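You operate a simulated robot arm through the tools that you are given. There is no shell and no other tool.

The job below is to be done with a simulated two-armed robot. You get a single attempt, and the scene is never put back.

Task
Shut the rack down: beam to 100 cm and locked, rollers braked, air shut, power off.
Fine: turn the clamp knob to 0 too, and let the line gauge fall to 0.

It is judged by the outcome, as a careful person would: the job done as asked, and still so three seconds after it is handed in. It fails if anything else is knocked over, pushed out of place, dropped, spilled or broken.

Robot
Two 7-joint arms with fingered hands on one trunk that stands fixed in place. Base frame: the origin is at the foot of the trunk, x ahead of it, y to its left, z up. Units: mm, degrees, N and s.
The left shoulder is at [57, 158, 1243], the right one opposite. With the tool pointing down near the work surface each hand reaches from about 100 to 740 mm from the base axis, measured 20 degrees to its own side. Payload 4 kg a hand.
The tool frame of a hand sits at the grasp point between the pads (the TCP): z along the fingers, y along the line on which they close. The tips reach 30 mm beyond it. The gripper opens to 104 mm; its body begins 35 mm behind the TCP. The gripper is a hand of 4 fingers: y runs from the thumb to the fingers, the wrist lies at [-15, -104, -178] in the tool frame.
Orientation is told as [roll, pitch, yaw] about the base's x, y, z axes, in that order, counted from this pose: with the fingers straight down and the wrist toward the robot, the tool's x, y and z point along [0, 1, 0], [1, 0, 0] and [0, 0, -1] of the base frame.

Tools
- The arms move only by the tool arm_command. It takes "left_motion", "right_motion" or both (then of equal length, played together; a hand with none holds still); each is one flat list of numbers, 6 for each row, row after row: the shift along the tool's x, y, z in units of 25 mm (1.0 is 25 mm), then the turn, a rotation vector about the tool's x, y, z in units of 5 degrees (1.0 is 5 degrees). In form: [tx, ty, tz, ax, ay, az, tx, ty, tz, ax, ay, az, ...]. A call has 1 to 20 rows; each row shifts and turns the commanded pose from where the row before left it, along the tool's axes as they then stand. A call with a number of a shift or a turn outside -1 to 1 is refused whole. A row lasts 0.2 s, in which the tool goes at most 50 mm and 8.6 degrees; a call with a longer step from one row to the next is refused whole. A pose out of reach is approached as far as the arm can. The call stops where the force on the tool passes 40 N (or 10 N more than at its start, if that is more) or the arm is blocked; 0.2 s more then pass. In this call time passes only in rows, and 0.2 s behind the last. It gives the time, the measured TCP pose, the force on the tool (base axes), the opening and the grip force at its end, in the units of the frame above (readings bear some noise), with the torque about the TCP (base axes, N m) and any sound that the robot's microphone picked up, and new pictures: "views" is both (left out), scene, wrist or none (wrist: the cameras of the hands that moved).
- Cameras (640 x 400 px; columns grow to the right, rows downward): "scene" is now at [130.5, 46, 1436.8]; the picture's right is [0.51, -0.86, -0.01], its down [-0.34, -0.19, -0.92] and it looks along [0.79, 0.47, -0.39] (base axes); focal length 214 px, centre (320, 200). "left" rides on the left gripper at [-61, -92, -131] in its tool frame; the picture's right is [-0.81, -0.28, 0.52], its down [0.53, -0.71, 0.46] and it looks along [0.24, 0.64, 0.72] (tool axes); focal length 275 px, centre (320, 200). "right" rides on the right gripper at [61, -92, -130] in its tool frame; the picture's right is [-0.81, 0.27, -0.52], its down [-0.53, -0.71, 0.46] and it looks along [-0.24, 0.65, 0.72] (tool axes); focal length 275 px, centre (320, 200).
- move_column(by): moves the trunk up (or, below 0, down) by that many mm; the arms and the scene camera ride with it, the base frame stays. It gives what a move gives, with no picture.
- finger_targets(index, middle, ring, thumb_bend, thumb_turn, hand): sets how far each is bent, from 0 (flat) to 1 (curled in); at 0.3 the hand is open as for a grip, at 0.7 the pads meet at the TCP. One left out holds its place. A second passes; each finger stops where it meets its share of the squeeze, and holds until it gets a number again. It is the only way to open and close the hand. It gives what a move gives, with no picture; readings hold the bend of each and the force on the fingers (four entries, about 0 where the hand has none), thumb and palm. thumb_turn goes from beside the hand (0) to across from the fingers (1), as for a grip.
- head_to(pan, tilt): turns the head with the scene camera to pan (to the left, within 80 degrees either way) and tilt (down, from -29 to 69), counted from straight ahead of the robot. It gives what a move gives, and a new picture of the scene camera.
- pixel_to_xyz(camera, pixels): there is no depth. For up to 12 entries [column, row, z] of the newest picture of that camera ("zoom" is the newest enlarged one), the place [x, y] in the base frame at which the ray of that pixel passes the height z, good to about 2 mm. The clock stands still meanwhile.
- enlarge(camera, box): a new picture of the part [left, top, right, bottom] of that camera's present view, enlarged. The clock stands still meanwhile.
- close_job(): hands the job in; it is judged then, once.

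Unless the task says otherwise, let go and move clear before handing in.

The tools are called after "Emit:" as name(argument=value, ...) on one line, values as JSON. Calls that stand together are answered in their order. arm_command: Moves the arms, as the interface text tells. Its arguments: {"type":"object","properties":{"left_motion":{"type":"array"},"right_motion":{"type":"array"},"views":{"type":"string","enum":["both","scene","wrist","none"]}},"required":[]} The other tools are called the same way: move_column (by) moves the trunk up or down; finger_targets (index, middle, ring, thumb_bend, thumb_turn, hand) moves the fingers one by one; head_to (pan, tilt) turns the head that bears the scene camera; pixel_to_xyz (camera, pixels) gives the place at which the rays of pixels pass given heights; enlarge (camera, box) takes an enlarged picture of a part of a camera's view; close_job () hands the job in.

At the start:

```text
time_s: 0.0
left_eef_pos: [345.9, 416.0, 1313.7]
left_orientation: [0.0, 0.1, 0.1]
left_force: [-0.6, 0.7, 0.5]
left_moment: [0.0, 0.0, 0.01]
left_finger_gap: 103.5
left_gripper_force: 0.0
left_shape: jaw
left_bend: [0.3, 0.3, 0.3, 0.3, 0.98]
left_finger forces: [0.0, 0.0, 0.0, 0.0, 0.1, 0.1]
right_eef_pos: [452.4, 25.6, 1383.5]
right_orientation: [0.1, 0.0, 0.0]
right_force: [-0.3, 0.1, -0.9]
right_moment: [0.01, 0.01, 0.01]
right_finger_gap: 103.4
right_gripper_force: 0.0
right_shape: jaw
right_bend: [0.3, 0.3, 0.3, 0.3, 0.98]
right_finger forces: [0.0, 0.0, 0.0, 0.0, 0.0, 0.0]
trunk travel left (down, up): [-448.0, 59.0]
head pan, tilt (commanded): [30.4, 22.1]
```

scene: 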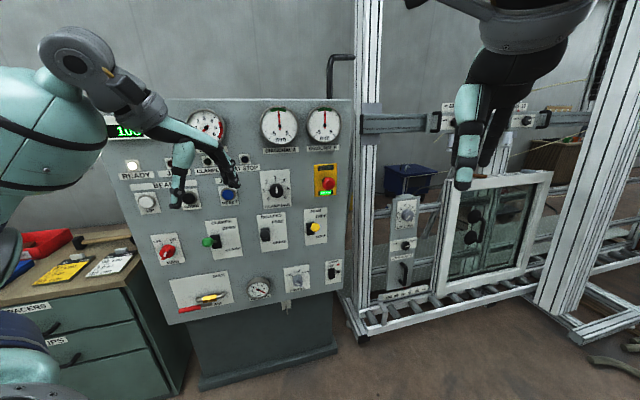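
right: 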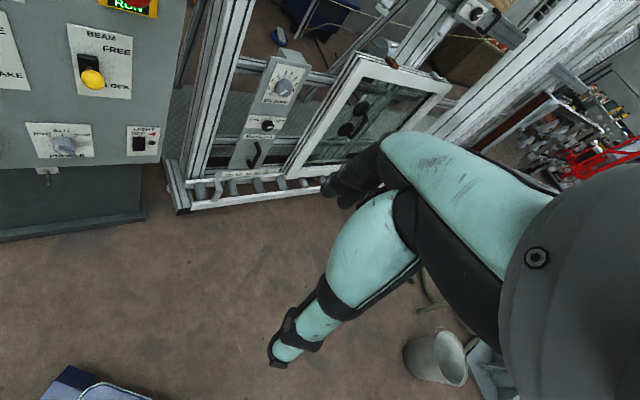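
left: 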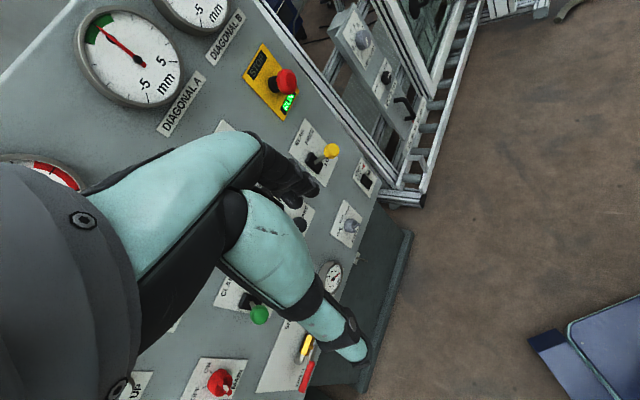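

The scene picture shows a control panel (about columns 110–350, rows 100–320) with gauges, knobs and levers, and the rack with a beam and window frame to the right. I'll enlarge parts of the panel to read the labels before moving.

Emit:
enlarge(camera="scene", box=[100, 90, 230, 210])

Emit:
enlarge(camera="scene", box=[220, 90, 360, 210])

Emit:
enlarge(camera="scene", box=[140, 200, 350, 330])

Emit:
enlarge(camera="scene", box=[350, 90, 560, 330])

```text
3.33 times, centred on (165, 150) of scene
```

zoom: 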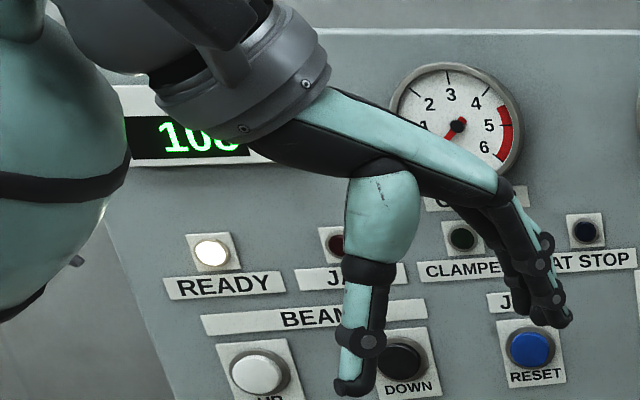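

```text
3.33 times, centred on (290, 150) of scene
```

zoom: 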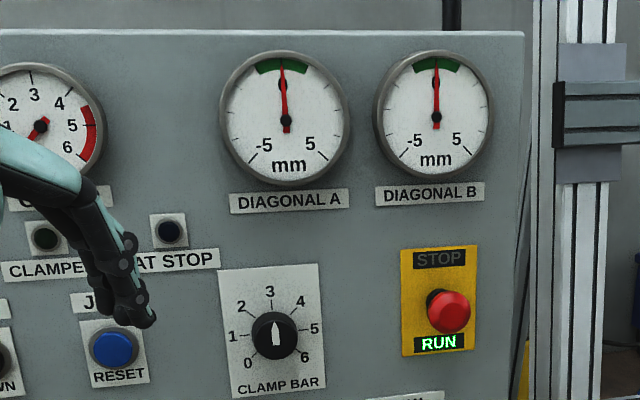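

```text
3.05 times, centred on (245, 265) of scene
```

zoom: 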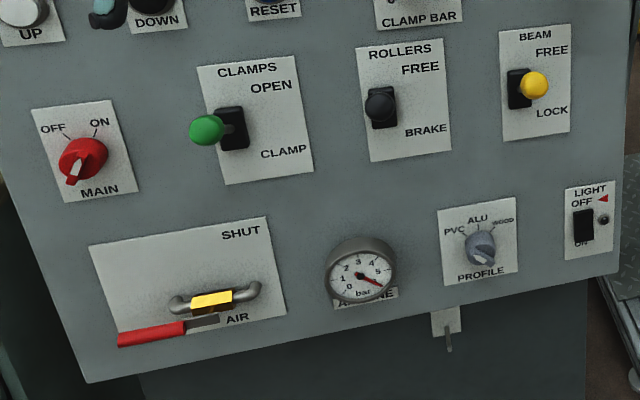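

```text
1.67 times, centred on (455, 210) of scene
```

zoom: 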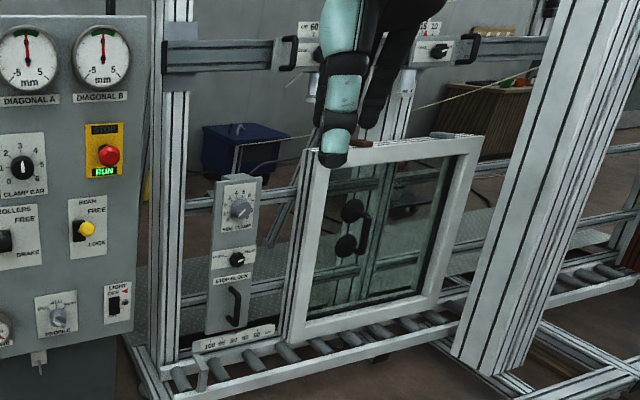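

The left forearm hides part of the beam display (about pixel 130,130, "10?"). I'll pan the head around to survey the panel, the bench on the left and the floor before moving an arm.

Emit:
head_to(pan=60, tilt=30)

Emit:
head_to(pan=0, tilt=40)

Emit:
head_to(pan=40, tilt=45)

```text
time_s: 0.9
left_eef_pos: [332.4, 412.6, 1322.2]
left_orientation: [0.0, -0.6, 0.0]
left_force: [0.2, -0.2, -0.2]
left_moment: [-0.01, 0.01, 0.0]
left_finger_gap: 104.1
left_gripper_force: 0.1
left_shape: jaw
left_bend: [0.3, 0.3, 0.3, 0.3, 0.98]
left_finger forces: [0.0, 0.0, 0.0, 0.0, 0.0, 0.0]
right_eef_pos: [435.6, 25.2, 1387.9]
right_orientation: [0.0, -0.7, 0.0]
right_force: [0.1, 0.0, 0.2]
right_moment: [-0.02, -0.03, 0.0]
right_finger_gap: 103.8
right_gripper_force: 0.0
right_shape: jaw
right_bend: [0.3, 0.3, 0.3, 0.3, 0.98]
right_finger forces: [0.0, 0.0, 0.0, 0.0, 0.1, 0.0]
trunk travel left (down, up): [-448.0, 59.0]
head pan, tilt (commanded): [60.0, 30.0]
```

scene: 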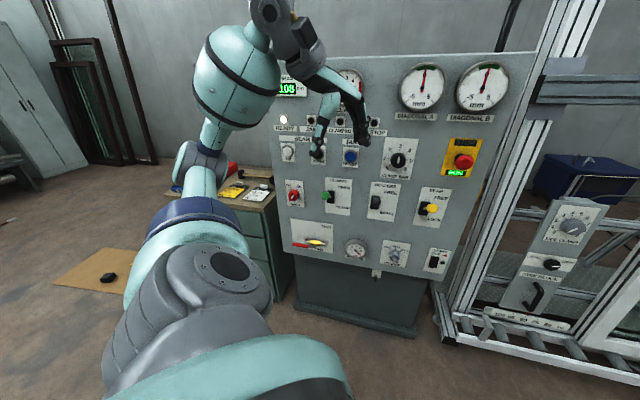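

```text
time_s: 2.2
left_eef_pos: [333.0, 414.0, 1323.1]
left_orientation: [0.1, -0.6, 0.1]
left_force: [0.3, 0.8, 0.3]
left_moment: [0.01, -0.01, -0.01]
left_finger_gap: 104.1
left_gripper_force: 0.0
left_shape: jaw
left_bend: [0.3, 0.3, 0.3, 0.3, 0.98]
left_finger forces: [0.0, 0.0, 0.0, 0.0, 0.0, 0.1]
right_eef_pos: [435.5, 26.7, 1387.9]
right_orientation: [0.0, -0.8, 0.0]
right_force: [1.0, 0.1, 0.4]
right_moment: [0.01, 0.03, -0.01]
right_finger_gap: 104.1
right_gripper_force: 0.2
right_shape: jaw
right_bend: [0.3, 0.3, 0.3, 0.3, 0.98]
right_finger forces: [0.0, 0.0, 0.0, 0.0, 0.0, 0.1]
trunk travel left (down, up): [-448.0, 59.0]
head pan, tilt (commanded): [0.0, 40.0]
```

scene: 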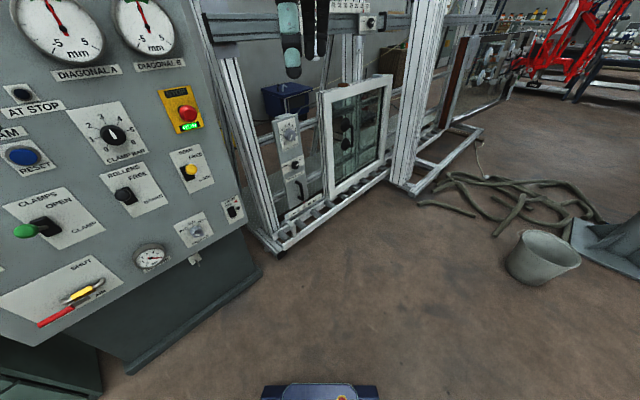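

```text
time_s: 3.3
left_eef_pos: [333.8, 411.7, 1321.9]
left_orientation: [0.1, -0.6, 0.1]
left_force: [-0.3, -0.1, 1.1]
left_moment: [0.04, 0.0, -0.01]
left_finger_gap: 104.1
left_gripper_force: 0.1
left_shape: jaw
left_bend: [0.3, 0.3, 0.3, 0.3, 0.98]
left_finger forces: [0.0, 0.0, 0.1, 0.1, 0.1, 0.0]
right_eef_pos: [435.3, 25.2, 1387.8]
right_orientation: [0.1, -0.8, -0.1]
right_force: [0.0, -0.2, 0.4]
right_moment: [0.01, 0.03, 0.01]
right_finger_gap: 103.8
right_gripper_force: 0.1
right_shape: jaw
right_bend: [0.3, 0.3, 0.3, 0.3, 0.98]
right_finger forces: [0.0, 0.0, 0.0, 0.1, 0.0, 0.1]
trunk travel left (down, up): [-448.0, 59.0]
head pan, tilt (commanded): [40.0, 45.0]
```

scene: 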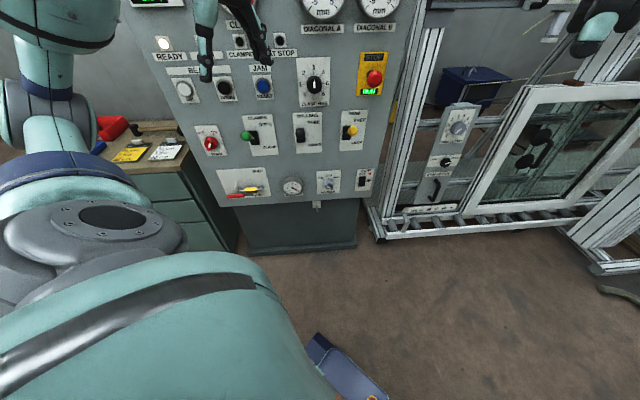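

At pan 60 the whole panel and display are visible. I'll return there and enlarge for detail.

Emit:
head_to(pan=58, tilt=26)

Emit:
enlarge(camera="scene", box=[270, 70, 420, 180])

Emit:
enlarge(camera="scene", box=[370, 60, 520, 170])

Emit:
enlarge(camera="scene", box=[280, 170, 480, 290])

```text
time_s: 4.1
left_eef_pos: [333.1, 412.8, 1321.8]
left_orientation: [0.1, -0.6, 0.1]
left_force: [0.1, -0.6, -0.1]
left_moment: [0.0, 0.01, -0.01]
left_finger_gap: 103.9
left_gripper_force: 0.0
left_shape: jaw
left_bend: [0.3, 0.3, 0.3, 0.3, 0.98]
left_finger forces: [0.1, 0.1, 0.0, 0.0, 0.1, 0.0]
right_eef_pos: [436.4, 25.6, 1388.1]
right_orientation: [-0.1, -0.8, 0.0]
right_force: [-0.4, -0.2, 0.5]
right_moment: [0.04, 0.02, 0.02]
right_finger_gap: 104.0
right_gripper_force: 0.1
right_shape: jaw
right_bend: [0.3, 0.3, 0.3, 0.3, 0.98]
right_finger forces: [0.1, 0.0, 0.1, 0.0, 0.0, 0.1]
trunk travel left (down, up): [-448.0, 59.0]
head pan, tilt (commanded): [58.0, 26.0]
```

scene: 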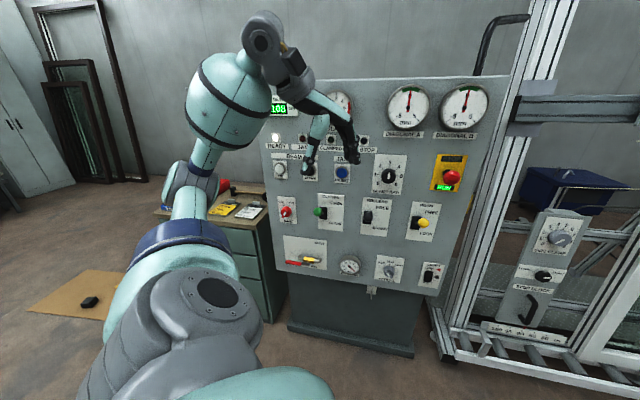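

```text
3.64 times, centred on (345, 125) of scene
```

zoom: 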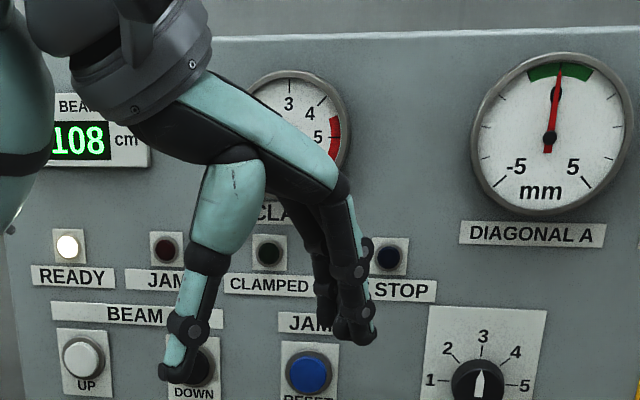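

```text
3.64 times, centred on (445, 115) of scene
```

zoom: 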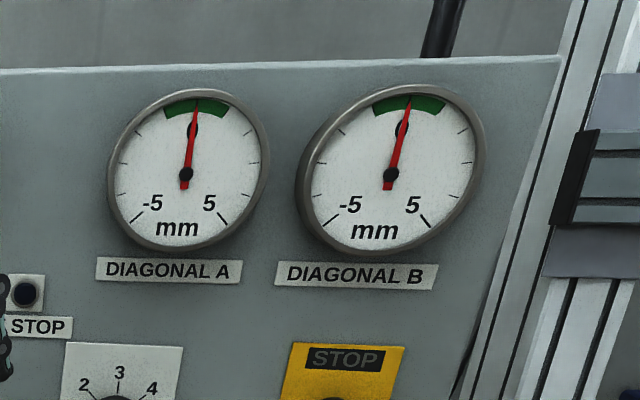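

```text
3.20 times, centred on (380, 230) of scene
```

zoom: 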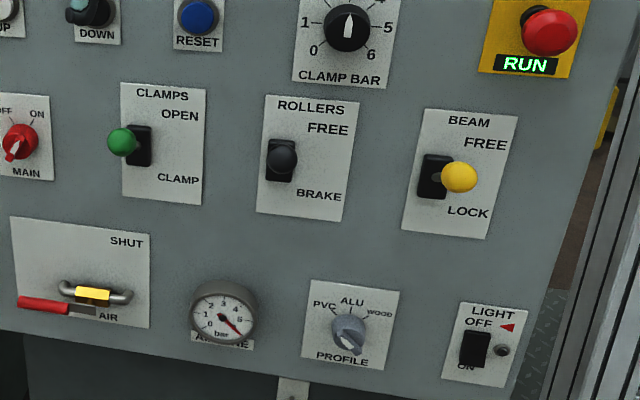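

The display reads about 108 (zoom pixel 80,140), the air lever is at AIR, MAIN is ON and the clamp knob is at about 3. I'll pull the left hand back from the panel and get fresh wrist and scene pictures to triangulate.

Emit:
arm_command(left_motion=[0, -1, 0, 0, 0, 0, 0, -1, 0, 0, 0, 0, 0, -1, 0, 0, 0, 0, 0, -1, 0, 0, 0, 0], views="both")

```text
time_s: 5.1
left_eef_pos: [228.8, 413.1, 1332.8]
left_orientation: [-0.3, -5.9, -0.9]
left_force: [-1.0, 0.3, 0.5]
left_moment: [0.0, -0.06, 0.0]
left_finger_gap: 103.7
left_gripper_force: 0.0
left_shape: jaw
left_bend: [0.3, 0.3, 0.3, 0.3, 0.98]
left_finger forces: [0.1, 0.0, 0.0, 0.0, 0.1, 0.0]
right_eef_pos: [436.9, 27.3, 1386.9]
right_orientation: [0.1, -0.7, 0.0]
right_force: [-0.3, -0.5, 0.3]
right_moment: [0.0, 0.02, 0.01]
right_finger_gap: 103.7
right_gripper_force: 0.1
right_shape: jaw
right_bend: [0.3, 0.3, 0.3, 0.3, 0.98]
right_finger forces: [0.0, 0.0, 0.0, 0.1, 0.1, 0.0]
trunk travel left (down, up): [-448.0, 59.0]
head pan, tilt (commanded): [58.0, 26.0]
```

scene: 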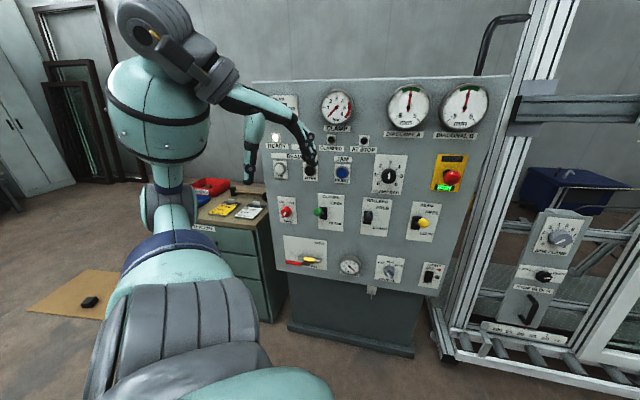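
left: 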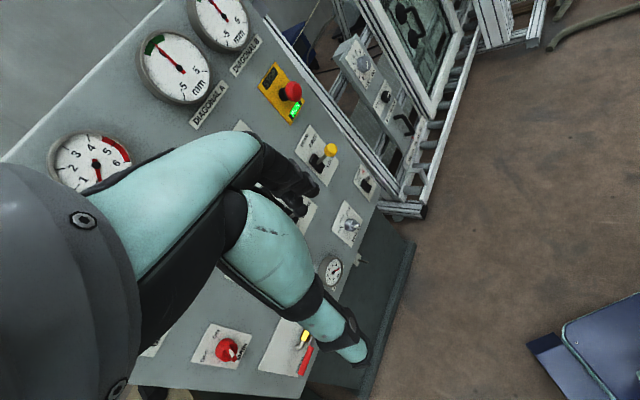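

Both cameras now see the STOP button, yellow ball, MAIN knob and gauges. I'll cast rays from both cameras to triangulate the panel.

Emit:
pixel_to_xyz(camera="scene", pixels=[[452, 176, 1300], [452, 176, 1000], [424, 223, 1300], [424, 223, 1000], [286, 212, 1300], [286, 212, 1000], [350, 265, 1200], [350, 265, 800], [388, 270, 1200], [388, 270, 800], [409, 105, 1400], [409, 105, 1200]])

Emit:
pixel_to_xyz(camera="left", pixels=[[290, 92, 1300], [290, 92, 1000], [330, 150, 1300], [330, 150, 1000], [228, 350, 1300], [228, 350, 1000], [333, 270, 1200], [333, 270, 800], [350, 225, 1200], [350, 225, 800], [182, 70, 1400], [182, 70, 1200]])

```text
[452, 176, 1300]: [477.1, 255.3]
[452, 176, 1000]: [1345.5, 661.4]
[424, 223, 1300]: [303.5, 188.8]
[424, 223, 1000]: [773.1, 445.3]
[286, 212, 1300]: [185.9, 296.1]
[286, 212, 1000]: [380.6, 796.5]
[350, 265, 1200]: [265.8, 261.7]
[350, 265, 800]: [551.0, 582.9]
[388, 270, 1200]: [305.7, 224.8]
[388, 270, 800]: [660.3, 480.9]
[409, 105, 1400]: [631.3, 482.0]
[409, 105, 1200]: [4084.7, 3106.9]
```

```text
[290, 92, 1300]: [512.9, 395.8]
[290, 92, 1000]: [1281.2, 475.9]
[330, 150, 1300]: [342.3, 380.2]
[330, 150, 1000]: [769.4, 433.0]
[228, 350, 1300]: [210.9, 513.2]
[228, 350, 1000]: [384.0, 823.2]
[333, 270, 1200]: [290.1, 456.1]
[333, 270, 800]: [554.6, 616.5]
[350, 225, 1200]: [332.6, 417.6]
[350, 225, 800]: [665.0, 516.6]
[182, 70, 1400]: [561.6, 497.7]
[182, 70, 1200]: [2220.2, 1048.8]
```

Triangulation puts the panel as a vertical plane about 900 mm from the base axis, facing the robot at roughly 45° left (STOP ≈ [848,430,1171], MAIN ≈ [408,866,958], yellow ball ≈ [744,430,1018]). I'll enlarge both views for accurate flat features and lever states.

Emit:
enlarge(camera="left", box=[240, 40, 400, 140])

Emit:
enlarge(camera="left", box=[270, 110, 430, 210])

Emit:
enlarge(camera="left", box=[170, 280, 330, 380])

Emit:
enlarge(camera="scene", box=[380, 140, 480, 240])

Emit:
enlarge(camera="scene", box=[260, 80, 370, 190])

Emit:
enlarge(camera="scene", box=[270, 180, 370, 280])

```text
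4.00 times, centred on (320, 90) of left
```

zoom: 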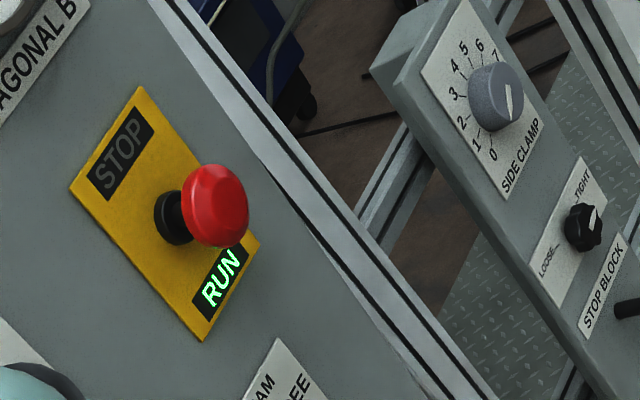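

```text
4.00 times, centred on (350, 160) of left
```

zoom: 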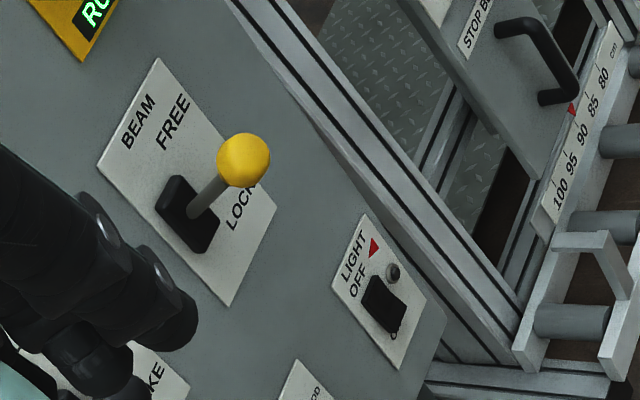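

```text
4.00 times, centred on (250, 330) of left
```

zoom: 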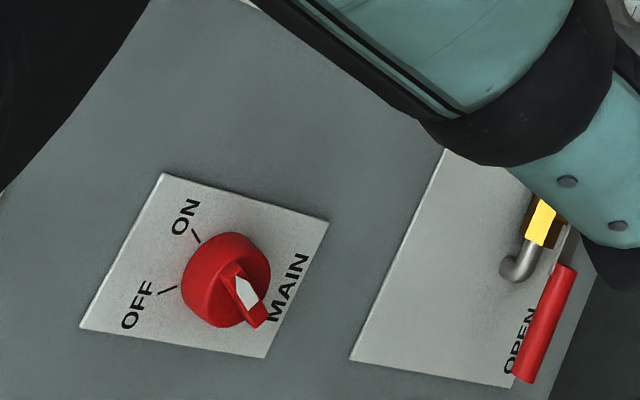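

```text
4.00 times, centred on (430, 190) of scene
```

zoom: 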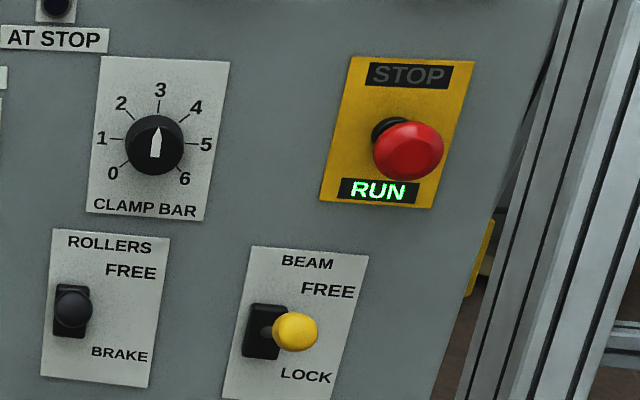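

```text
3.64 times, centred on (315, 135) of scene
```

zoom: 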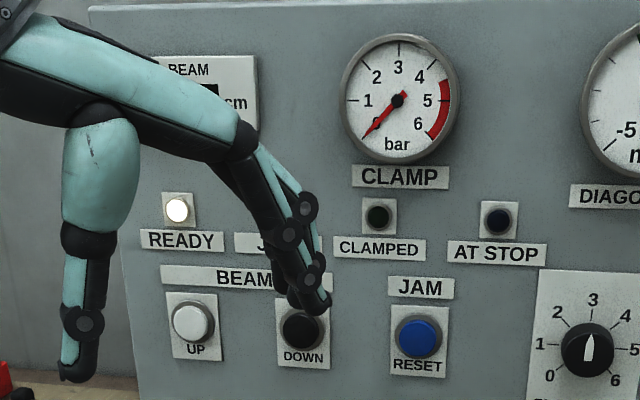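

```text
4.00 times, centred on (320, 230) of scene
```

zoom: 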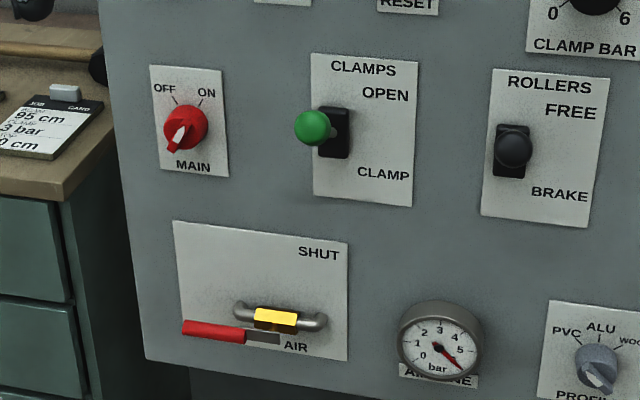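

The levers look up (FREE/OPEN), MAIN's pointer is at ON, and the red air handle lies horizontal at OPEN. I'll triangulate flat plate corners (STOP, BEAM and MAIN plates) to fix the panel plane.

Emit:
pixel_to_xyz(camera="scene", pixels=[[438, 154.25, 1300], [438, 154.25, 1100], [457.5, 192, 1300], [457.5, 192, 1100], [413, 201.25, 1300], [413, 201.25, 1000], [444.75, 204, 1300], [444.75, 204, 1000], [277.5, 196.5, 1300], [277.5, 196.5, 900], [297, 224.5, 1300], [297, 224.5, 900]])

Emit:
pixel_to_xyz(camera="left", pixels=[[257.5, 87, 1300], [257.5, 87, 1100], [305, 101.3, 1300], [305, 101.3, 1100], [294.25, 151.25, 1300], [294.25, 151.25, 1000], [309.5, 124.25, 1300], [309.5, 124.25, 1000], [190, 361.75, 1300], [190, 361.75, 900], [252.5, 335.5, 1300], [252.5, 335.5, 900]])

```text
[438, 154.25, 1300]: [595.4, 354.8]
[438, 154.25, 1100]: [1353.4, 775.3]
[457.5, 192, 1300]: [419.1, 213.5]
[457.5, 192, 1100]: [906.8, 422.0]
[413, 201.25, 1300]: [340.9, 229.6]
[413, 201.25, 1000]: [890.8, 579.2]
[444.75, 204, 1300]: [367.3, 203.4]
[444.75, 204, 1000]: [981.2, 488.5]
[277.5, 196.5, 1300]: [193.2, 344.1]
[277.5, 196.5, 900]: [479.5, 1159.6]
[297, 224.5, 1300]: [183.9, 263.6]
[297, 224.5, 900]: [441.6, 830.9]
```

```text
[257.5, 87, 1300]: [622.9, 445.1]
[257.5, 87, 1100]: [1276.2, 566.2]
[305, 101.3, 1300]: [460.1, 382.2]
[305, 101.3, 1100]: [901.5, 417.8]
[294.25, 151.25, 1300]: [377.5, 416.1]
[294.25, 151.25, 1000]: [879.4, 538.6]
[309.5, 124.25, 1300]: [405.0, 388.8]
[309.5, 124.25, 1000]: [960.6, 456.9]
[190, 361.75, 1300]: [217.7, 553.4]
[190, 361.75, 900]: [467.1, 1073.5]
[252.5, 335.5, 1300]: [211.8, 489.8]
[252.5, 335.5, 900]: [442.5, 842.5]
```

Plane fit: 0.716·x + 0.699·y ≈ 927, vertical. Next I'll cast rays for every control I need (DOWN, clamp knob, lever slots, MAIN, air valve) and intersect them with that plane.

Emit:
pixel_to_xyz(camera="scene", pixels=[[310.3, 170.8, 1300], [310.3, 170.8, 1100], [388.75, 176.25, 1300], [388.75, 176.25, 1100], [368, 217.75, 1200], [368, 217.75, 900], [416.25, 222.75, 1200], [416.25, 222.75, 900], [286.25, 211.75, 1200], [286.25, 211.75, 900], [309.25, 259.75, 1100], [309.25, 259.75, 700]])

Emit:
pixel_to_xyz(camera="scene", pixels=[[286.25, 261.75, 1100], [286.25, 261.75, 700], [310, 265, 1100], [310, 265, 700], [283.25, 235.25, 1100], [283.25, 235.25, 700], [326.75, 270.25, 1100], [326.75, 270.25, 700], [323.5, 213, 1100], [323.5, 213, 900], [280.1, 168.6, 1300], [280.1, 168.6, 1100]])

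```text
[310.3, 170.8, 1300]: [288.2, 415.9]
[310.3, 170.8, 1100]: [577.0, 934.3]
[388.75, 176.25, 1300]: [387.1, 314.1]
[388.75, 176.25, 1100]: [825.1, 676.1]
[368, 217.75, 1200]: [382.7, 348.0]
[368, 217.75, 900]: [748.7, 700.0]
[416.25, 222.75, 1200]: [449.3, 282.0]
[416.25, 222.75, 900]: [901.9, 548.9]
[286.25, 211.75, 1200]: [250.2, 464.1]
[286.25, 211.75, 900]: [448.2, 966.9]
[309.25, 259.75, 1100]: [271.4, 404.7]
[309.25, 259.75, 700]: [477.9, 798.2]
```

```text
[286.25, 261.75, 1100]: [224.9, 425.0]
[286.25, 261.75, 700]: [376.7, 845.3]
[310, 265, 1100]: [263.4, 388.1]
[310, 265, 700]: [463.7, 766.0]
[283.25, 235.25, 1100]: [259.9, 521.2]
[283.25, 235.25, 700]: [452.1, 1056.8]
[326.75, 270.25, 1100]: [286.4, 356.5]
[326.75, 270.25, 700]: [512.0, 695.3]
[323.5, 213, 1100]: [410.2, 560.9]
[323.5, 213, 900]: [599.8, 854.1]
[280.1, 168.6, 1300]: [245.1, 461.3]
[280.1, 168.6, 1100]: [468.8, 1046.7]
```

Ray intersections give: DOWN at about U=-221, z=1153; lever slots at z≈959; the beam ball tilts up, which means FREE. I'll triangulate the air handle using the left camera's pixels (305,335), (301,375) and (311,347).

Emit:
pixel_to_xyz(camera="left", pixels=[[305, 335.5, 1100], [305, 335.5, 700], [301.25, 375, 1100], [301.25, 375, 700], [311.25, 347.5, 1100], [311.25, 347.5, 700]])

Emit:
pixel_to_xyz(camera="scene", pixels=[[301.25, 264.25, 1100], [301.25, 264.25, 700], [319.5, 243.25, 1100], [319.5, 243.25, 700]])

```text
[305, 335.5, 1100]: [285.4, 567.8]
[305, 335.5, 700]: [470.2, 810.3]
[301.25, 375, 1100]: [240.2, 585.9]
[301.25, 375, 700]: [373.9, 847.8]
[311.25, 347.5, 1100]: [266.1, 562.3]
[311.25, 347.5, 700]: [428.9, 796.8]
```

```text
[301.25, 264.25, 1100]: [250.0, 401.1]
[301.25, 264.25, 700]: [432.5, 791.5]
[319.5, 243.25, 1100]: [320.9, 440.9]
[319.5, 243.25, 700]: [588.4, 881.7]
```

The geometry is now clear: panel normal direction d=(0.716,0.699), handle of the air valve about 60 mm out at z≈693, levers up. I'll now swing the left hand toward the panel, yawing 45° while moving forward and down, well clear of it.

Emit:
arm_command(left_motion=[0, 1, 0.6, 0, 0, -1, 0, 1, 0.6, 0, 0, -1, 0, 1, 0.6, 0, 0, -1, 0, 1, 0.6, 0, 0, -1, 0, 1, 0.6, 0, 0, -1, 0, 1, 0.6, 0, 0, -1, 0, 1, 0.6, 0, 0, -1, 0, 1, 0.6, 0, 0, -1, 0, 1, 0.6, 0, 0, -1], views="both")

```text
time_s: 7.1
left_eef_pos: [440.4, 489.1, 1183.6]
left_orientation: [-0.4, -0.5, 45.1]
left_force: [0.2, 0.4, -0.1]
left_moment: [0.0, 0.01, 0.0]
left_finger_gap: 104.0
left_gripper_force: 0.2
left_shape: jaw
left_bend: [0.3, 0.3, 0.3, 0.3, 0.98]
left_finger forces: [0.0, 0.1, 0.1, 0.0, 0.0, 0.0]
right_eef_pos: [436.5, 25.9, 1389.0]
right_orientation: [0.0, -0.8, 0.0]
right_force: [0.1, -0.1, -0.7]
right_moment: [-0.01, -0.04, 0.02]
right_finger_gap: 104.0
right_gripper_force: 0.1
right_shape: jaw
right_bend: [0.3, 0.3, 0.3, 0.3, 0.98]
right_finger forces: [0.0, 0.1, 0.0, 0.1, 0.0, 0.0]
trunk travel left (down, up): [-448.0, 59.0]
head pan, tilt (commanded): [58.0, 26.0]
```

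scene: 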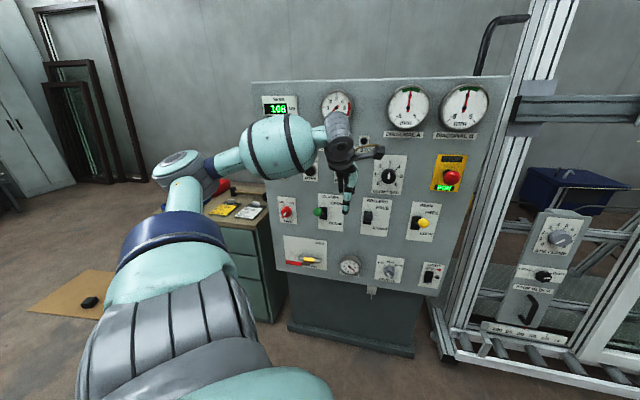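
left: 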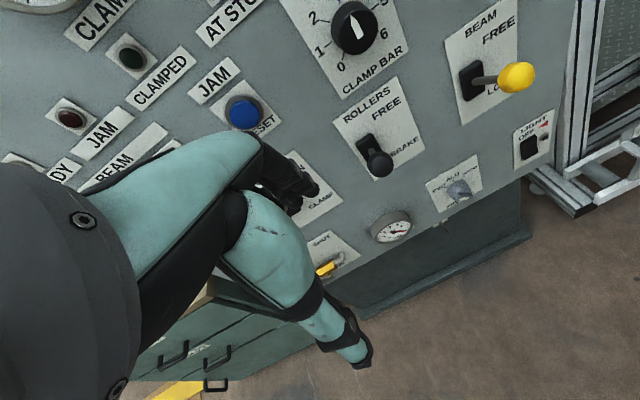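

The display at pixel (278,108) reads 108 and the hand is now yawed 45° at [440,489,1184]. I'll pitch the fingers toward the panel (−90° about tool x) while drifting left toward DOWN.

Emit:
arm_command(left_motion=[0.4, 0, 0, -1, 0, 0, 0.4, 0, 0, -1, 0, 0, 0.4, 0, 0, -1, 0, 0, 0.4, 0, 0, -1, 0, 0, 0.4, 0, 0, -1, 0, 0, 0.4, 0, 0, -1, 0, 0, 0.4, 0, 0, -1, 0, 0, 0.4, 0, 0, -1, 0, 0, 0.4, 0, 0, -1, 0, 0, 0.4, 0, 0, -1, 0, 0, 0.4, 0, 0, -1, 0, 0, 0.4, 0, 0, -1, 0, 0, 0.4, 0, 0, -1, 0, 0, 0.4, 0, 0, -1, 0, 0, 0.4, 0, 0, -1, 0, 0, 0.4, 0, 0, -1, 0, 0, 0.4, 0, 0, -1, 0, 0, 0.4, 0, 0, -1, 0, 0], views="both")

Emit:
enlarge(camera="scene", box=[255, 85, 335, 135])

```text
time_s: 10.9
left_eef_pos: [309.8, 617.0, 1184.2]
left_orientation: [-150.6, -89.3, -164.4]
left_force: [-0.2, 0.4, 0.4]
left_moment: [0.01, -0.03, -0.02]
left_finger_gap: 104.0
left_gripper_force: 0.0
left_shape: jaw
left_bend: [0.3, 0.3, 0.3, 0.3, 0.98]
left_finger forces: [0.1, 0.1, 0.1, 0.0, 0.1, 0.1]
right_eef_pos: [434.6, 25.8, 1387.1]
right_orientation: [0.0, -0.8, -0.1]
right_force: [-0.2, 0.4, -0.5]
right_moment: [-0.01, 0.01, 0.03]
right_finger_gap: 104.2
right_gripper_force: 0.1
right_shape: jaw
right_bend: [0.3, 0.3, 0.3, 0.3, 0.98]
right_finger forces: [0.0, 0.1, 0.0, 0.0, 0.0, 0.1]
trunk travel left (down, up): [-448.0, 59.0]
head pan, tilt (commanded): [58.0, 26.0]
```

scene: 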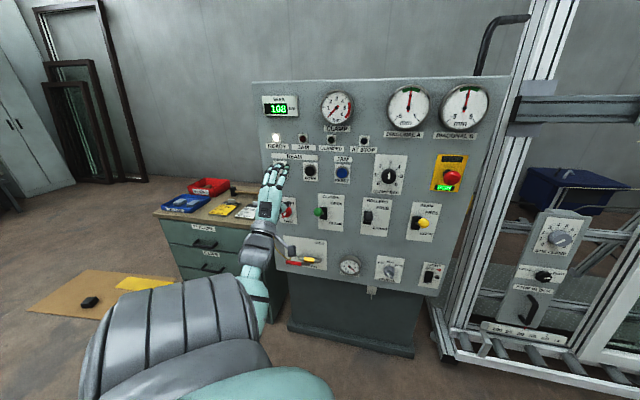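
left: 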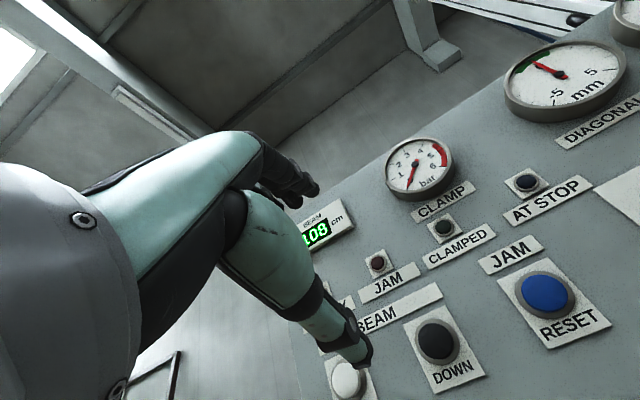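

```text
8.00 times, centred on (295, 110) of scene
```

zoom: 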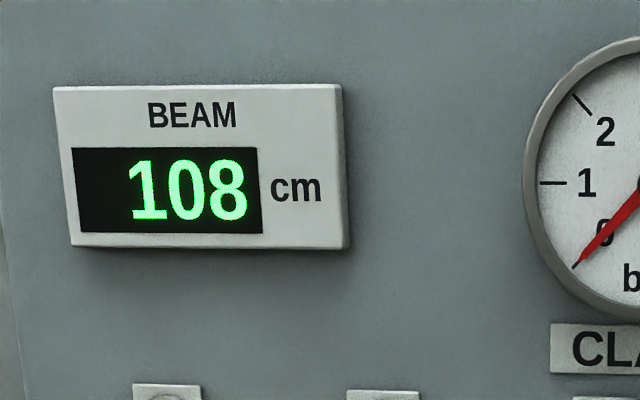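

The scene view is clear: display reads 108, and the hand now faces the panel. I'll verify DOWN's position from the left camera (437,340) and scene (310,171).

Emit:
pixel_to_xyz(camera="left", pixels=[[437, 340, 1170], [437, 340, 1140], [348, 380, 1170], [348, 380, 1140], [545, 293, 1170], [545, 293, 1140]])

Emit:
pixel_to_xyz(camera="scene", pixels=[[310.3, 170.8, 1170], [310.3, 170.8, 1140], [342.2, 172.7, 1170], [342.2, 172.7, 1140]])

Emit:
enlarge(camera="scene", box=[240, 130, 340, 200])

```text
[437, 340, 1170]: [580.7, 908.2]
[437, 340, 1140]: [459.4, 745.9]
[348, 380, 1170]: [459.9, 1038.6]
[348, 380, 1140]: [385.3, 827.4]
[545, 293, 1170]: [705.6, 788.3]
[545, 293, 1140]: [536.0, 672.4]
```

```text
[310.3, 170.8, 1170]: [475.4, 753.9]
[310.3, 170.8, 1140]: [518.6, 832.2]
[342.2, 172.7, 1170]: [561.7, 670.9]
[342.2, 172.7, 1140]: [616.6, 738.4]
```

```text
5.71 times, centred on (290, 165) of scene
```

zoom: 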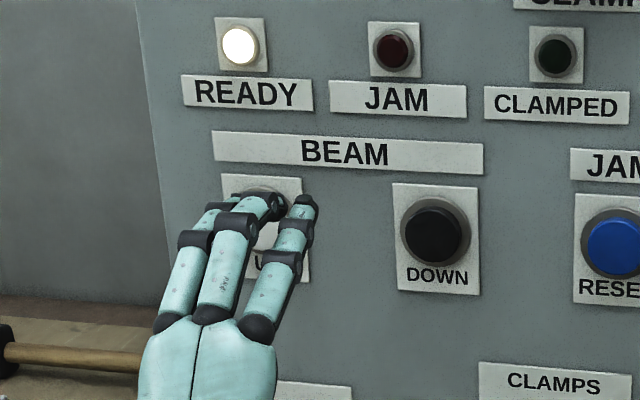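

DOWN triangulates consistently to about [503,804,1151]. I'll close the left fingers into a pinch to make a firm pressing tip.

Emit:
finger_targets(hand="left", index=0.7, middle=0.7, ring=0.7, thumb_bend=0.7)

Emit:
arm_command(left_motion=[0, 0, 0, 0, 0, 0], views="both")

Emit:
enlarge(camera="scene", box=[230, 130, 330, 200])

```text
time_s: 11.9
left_eef_pos: [310.1, 617.6, 1184.1]
left_orientation: [-145.4, -89.4, -169.5]
left_force: [0.2, -0.3, -0.3]
left_moment: [0.01, 0.0, -0.01]
left_finger_gap: 1.3
left_gripper_force: 0.1
left_shape: fingers
left_bend: [0.7, 0.7, 0.7, 0.7, 0.98]
left_finger forces: [0.0, 0.0, 0.0, 0.0, 0.0, 0.0]
right_eef_pos: [436.3, 24.5, 1388.9]
right_orientation: [0.0, -0.8, -0.1]
right_force: [0.0, -0.3, -1.2]
right_moment: [0.02, 0.01, 0.04]
right_finger_gap: 104.2
right_gripper_force: 0.0
right_shape: jaw
right_bend: [0.3, 0.3, 0.3, 0.3, 0.98]
right_finger forces: [0.0, 0.1, 0.1, 0.0, 0.0, 0.0]
trunk travel left (down, up): [-448.0, 59.0]
head pan, tilt (commanded): [58.0, 26.0]
```

```text
time_s: 12.3
left_eef_pos: [311.0, 616.4, 1184.9]
left_orientation: [-145.8, -89.4, -169.2]
left_force: [0.0, -0.4, -0.2]
left_moment: [-0.01, 0.01, 0.0]
left_finger_gap: 1.3
left_gripper_force: 0.0
left_shape: fingers
left_bend: [0.7, 0.7, 0.7, 0.7, 0.98]
left_finger forces: [0.0, 0.0, 0.0, 0.0, 0.0, 0.1]
right_eef_pos: [435.4, 25.4, 1387.5]
right_orientation: [0.0, -0.9, 0.0]
right_force: [-0.2, 0.3, -0.6]
right_moment: [-0.01, -0.01, -0.02]
right_finger_gap: 104.0
right_gripper_force: 0.0
right_shape: jaw
right_bend: [0.3, 0.3, 0.3, 0.3, 0.98]
right_finger forces: [0.0, 0.1, 0.0, 0.0, 0.0, 0.1]
trunk travel left (down, up): [-448.0, 59.0]
head pan, tilt (commanded): [58.0, 26.0]
```

scene: 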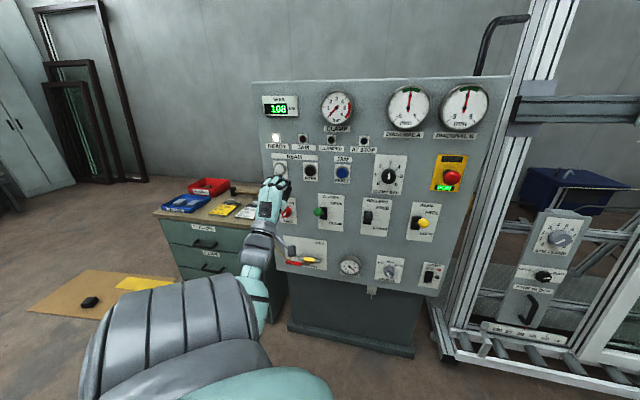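
left: 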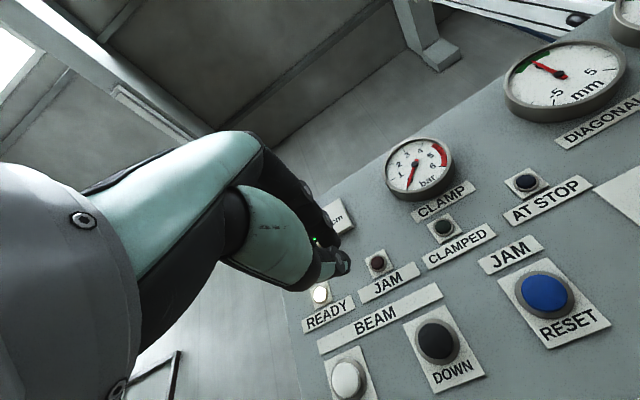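

```text
5.71 times, centred on (280, 165) of scene
```

zoom: 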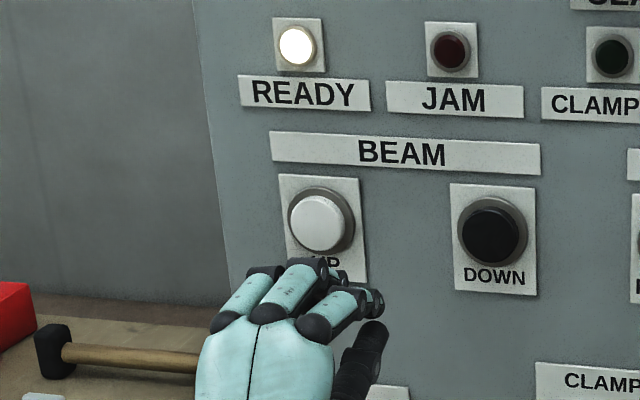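

The pinch is formed at [311,616,1185], almost directly in line with DOWN (U≈-224). I'll advance 190 mm toward the panel while lowering about 34 mm, stopping short of the button.

Emit:
arm_command(left_motion=[0, -0.17, 0.95, 0, 0, 0, 0, -0.17, 0.95, 0, 0, 0, 0, -0.17, 0.95, 0, 0, 0, 0, -0.17, 0.95, 0, 0, 0, 0, -0.17, 0.95, 0, 0, 0, 0, -0.17, 0.95, 0, 0, 0, 0, -0.17, 0.95, 0, 0, 0, 0, -0.17, 0.95, 0, 0, 0], views="both")

Emit:
enlarge(camera="scene", box=[250, 130, 350, 200])

```text
time_s: 14.1
left_eef_pos: [448.0, 753.0, 1151.0]
left_orientation: [-145.2, -89.4, -169.9]
left_force: [0.3, -0.5, 0.5]
left_moment: [0.02, 0.0, 0.0]
left_finger_gap: 1.3
left_gripper_force: 0.0
left_shape: fingers
left_bend: [0.7, 0.7, 0.7, 0.7, 0.98]
left_finger forces: [0.0, 0.0, 0.0, 0.1, 0.0, 0.0]
right_eef_pos: [435.5, 26.3, 1387.5]
right_orientation: [0.0, -0.6, 0.0]
right_force: [0.2, 0.0, -0.2]
right_moment: [-0.02, -0.02, -0.03]
right_finger_gap: 103.9
right_gripper_force: 0.1
right_shape: jaw
right_bend: [0.3, 0.3, 0.3, 0.3, 0.98]
right_finger forces: [0.0, 0.0, 0.0, 0.0, 0.0, 0.0]
trunk travel left (down, up): [-448.0, 59.0]
head pan, tilt (commanded): [58.0, 26.0]
```

scene: 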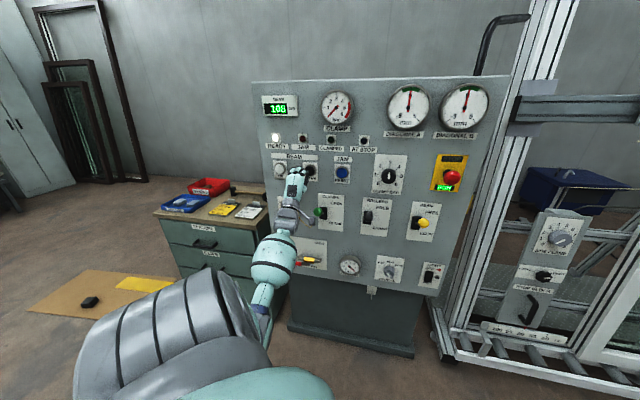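
left: 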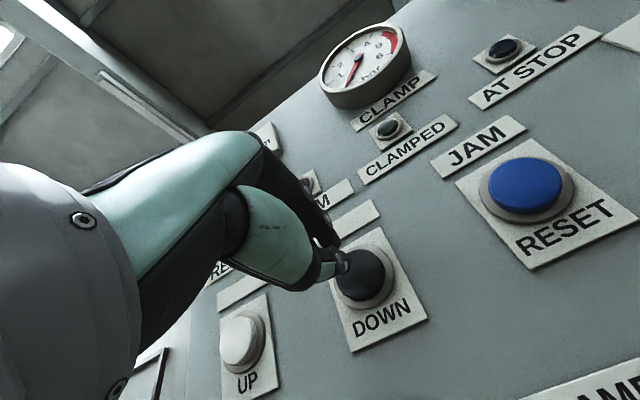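

```text
5.71 times, centred on (300, 165) of scene
```

zoom: 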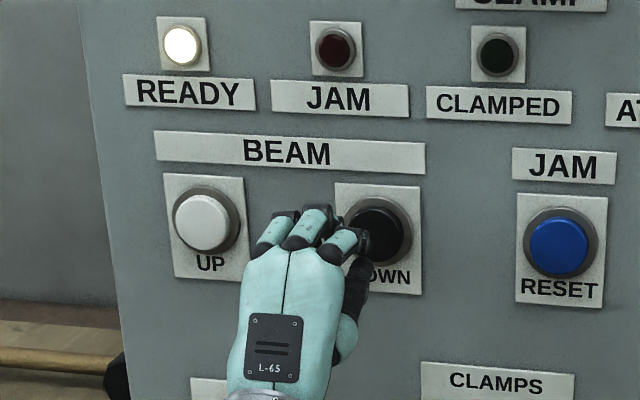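

The tip is in front of DOWN (zoom pixel 350,240), TCP about 70 mm from the button face with the tips 30 mm ahead. I'll creep forward 25 mm and check the force and display.

Emit:
arm_command(left_motion=[0, 0, 0.25, 0, 0, 0, 0, 0, 0.25, 0, 0, 0, 0, 0, 0.25, 0, 0, 0, 0, 0, 0.25, 0, 0, 0], views="both")

Emit:
enlarge(camera="scene", box=[250, 90, 350, 200])

```text
time_s: 15.1
left_eef_pos: [463.8, 770.6, 1150.8]
left_orientation: [-145.5, -89.3, -169.5]
left_force: [0.0, 0.4, -0.8]
left_moment: [0.01, 0.01, 0.0]
left_finger_gap: 1.3
left_gripper_force: 0.1
left_shape: fingers
left_bend: [0.7, 0.7, 0.7, 0.7, 0.98]
left_finger forces: [0.1, 0.0, 0.0, 0.0, 0.1, 0.1]
right_eef_pos: [436.3, 25.6, 1387.1]
right_orientation: [0.1, -0.8, 0.0]
right_force: [1.0, 0.3, 0.9]
right_moment: [-0.02, -0.04, -0.02]
right_finger_gap: 103.9
right_gripper_force: 0.1
right_shape: jaw
right_bend: [0.3, 0.3, 0.3, 0.3, 0.98]
right_finger forces: [0.1, 0.0, 0.0, 0.1, 0.1, 0.0]
trunk travel left (down, up): [-448.0, 59.0]
head pan, tilt (commanded): [58.0, 26.0]
```

scene: 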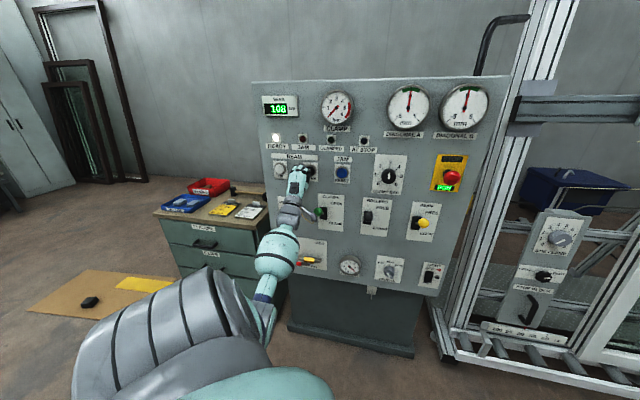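
left: 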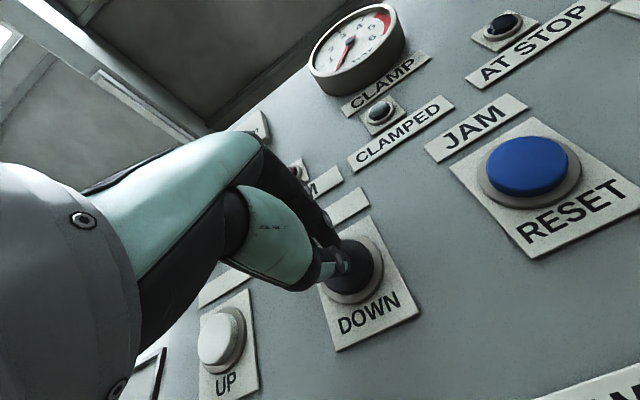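

```text
3.64 times, centred on (300, 145) of scene
```

zoom: 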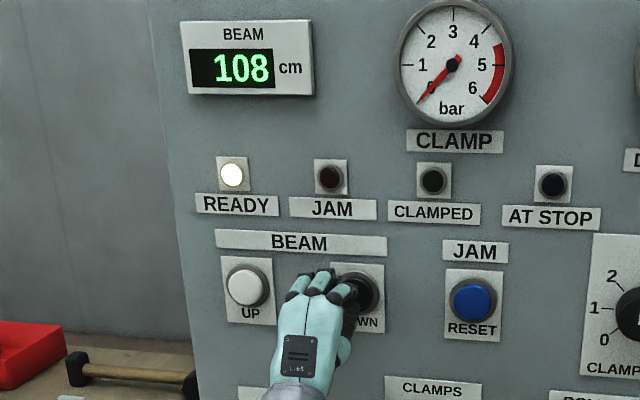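

No contact yet (force ~0), tips at about D=900, display still 108. I'll creep another 15 mm.

Emit:
arm_command(left_motion=[-0.05, 0, 0.2, 0, 0, 0, -0.05, 0, 0.2, 0, 0, 0, -0.05, 0, 0.2, 0, 0, 0], views="both")

Emit:
enlarge(camera="scene", box=[250, 90, 350, 200])

```text
time_s: 15.9
left_eef_pos: [475.0, 777.0, 1152.6]
left_orientation: [-148.9, -89.4, -166.3]
left_force: [-2.9, -2.1, -1.1]
left_moment: [-0.02, 0.05, -0.1]
left_finger_gap: 1.4
left_gripper_force: 2.1
left_shape: fingers
left_bend: [0.7, 0.7, 0.7, 0.7, 0.98]
left_finger forces: [0.1, 0.1, 0.1, 0.0, 3.4, 0.0]
right_eef_pos: [434.5, 25.2, 1388.6]
right_orientation: [0.0, -0.8, 0.0]
right_force: [-0.3, 0.5, 0.4]
right_moment: [0.02, -0.03, 0.01]
right_finger_gap: 103.9
right_gripper_force: 0.1
right_shape: jaw
right_bend: [0.3, 0.3, 0.3, 0.3, 0.98]
right_finger forces: [0.0, 0.0, 0.1, 0.0, 0.0, 0.0]
trunk travel left (down, up): [-448.0, 59.0]
head pan, tilt (commanded): [58.0, 26.0]
heard: click
```

scene: 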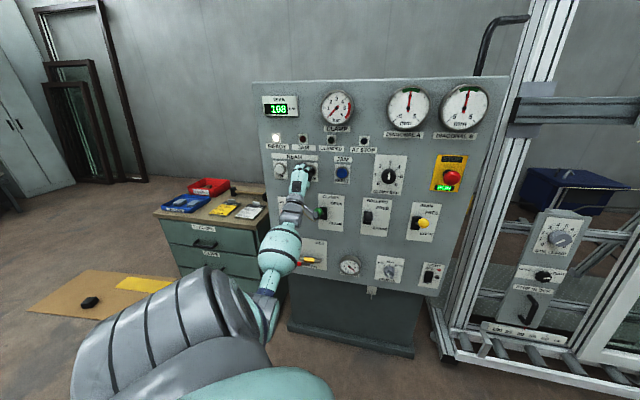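
left: 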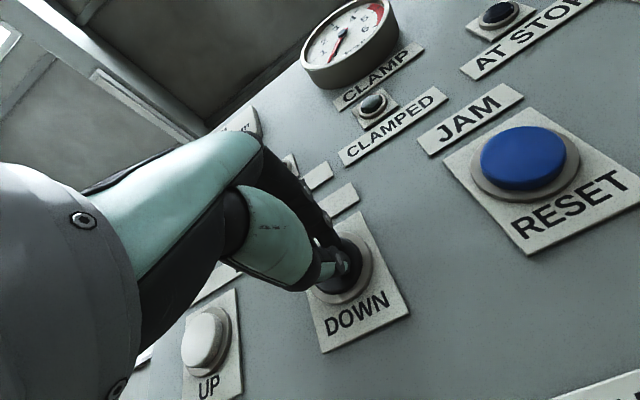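

```text
3.64 times, centred on (300, 145) of scene
```

zoom: 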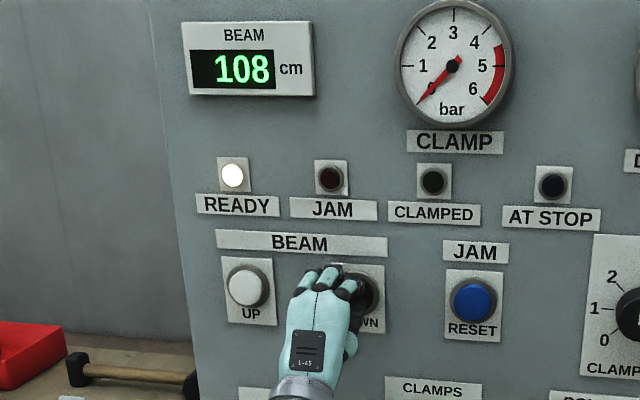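

Contact at 3–4 N on the thumb and a click was heard; the display still shows 108. I'll hold for one short row and check whether the number changes.

Emit:
arm_command(left_motion=[0, 0, 0, 0, 0, 0], views="scene")

Emit:
enlarge(camera="scene", box=[250, 90, 350, 200])

```text
time_s: 16.3
left_eef_pos: [474.9, 777.0, 1153.4]
left_orientation: [-147.0, -89.5, -168.0]
left_force: [-2.6, -1.6, -0.8]
left_moment: [-0.04, 0.07, -0.01]
left_finger_gap: 1.4
left_gripper_force: 2.5
left_shape: fingers
left_bend: [0.7, 0.7, 0.7, 0.7, 0.98]
left_finger forces: [0.0, 0.0, 0.0, 0.1, 3.8, 0.0]
right_eef_pos: [436.2, 25.9, 1387.2]
right_orientation: [-0.1, -0.9, 0.0]
right_force: [0.4, 0.2, 0.2]
right_moment: [0.02, -0.03, 0.04]
right_finger_gap: 103.9
right_gripper_force: 0.0
right_shape: jaw
right_bend: [0.3, 0.3, 0.3, 0.3, 0.98]
right_finger forces: [0.1, 0.0, 0.1, 0.0, 0.1, 0.0]
trunk travel left (down, up): [-448.0, 59.0]
head pan, tilt (commanded): [58.0, 26.0]
```

scene: 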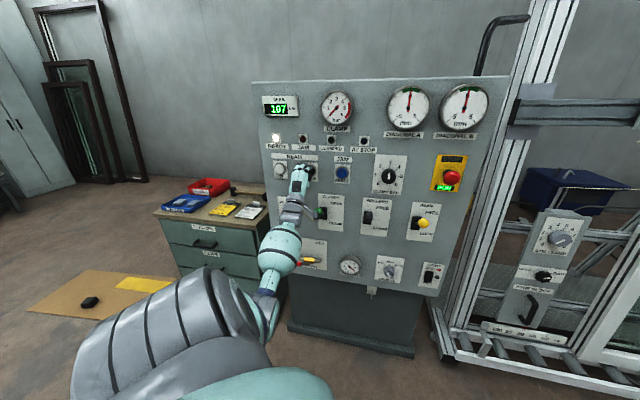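

```text
3.64 times, centred on (300, 145) of scene
```

zoom: 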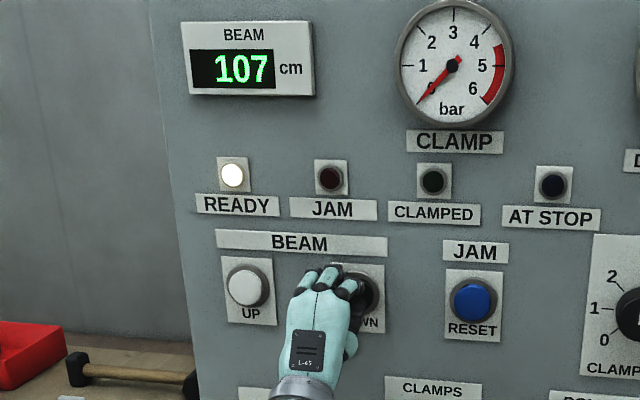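

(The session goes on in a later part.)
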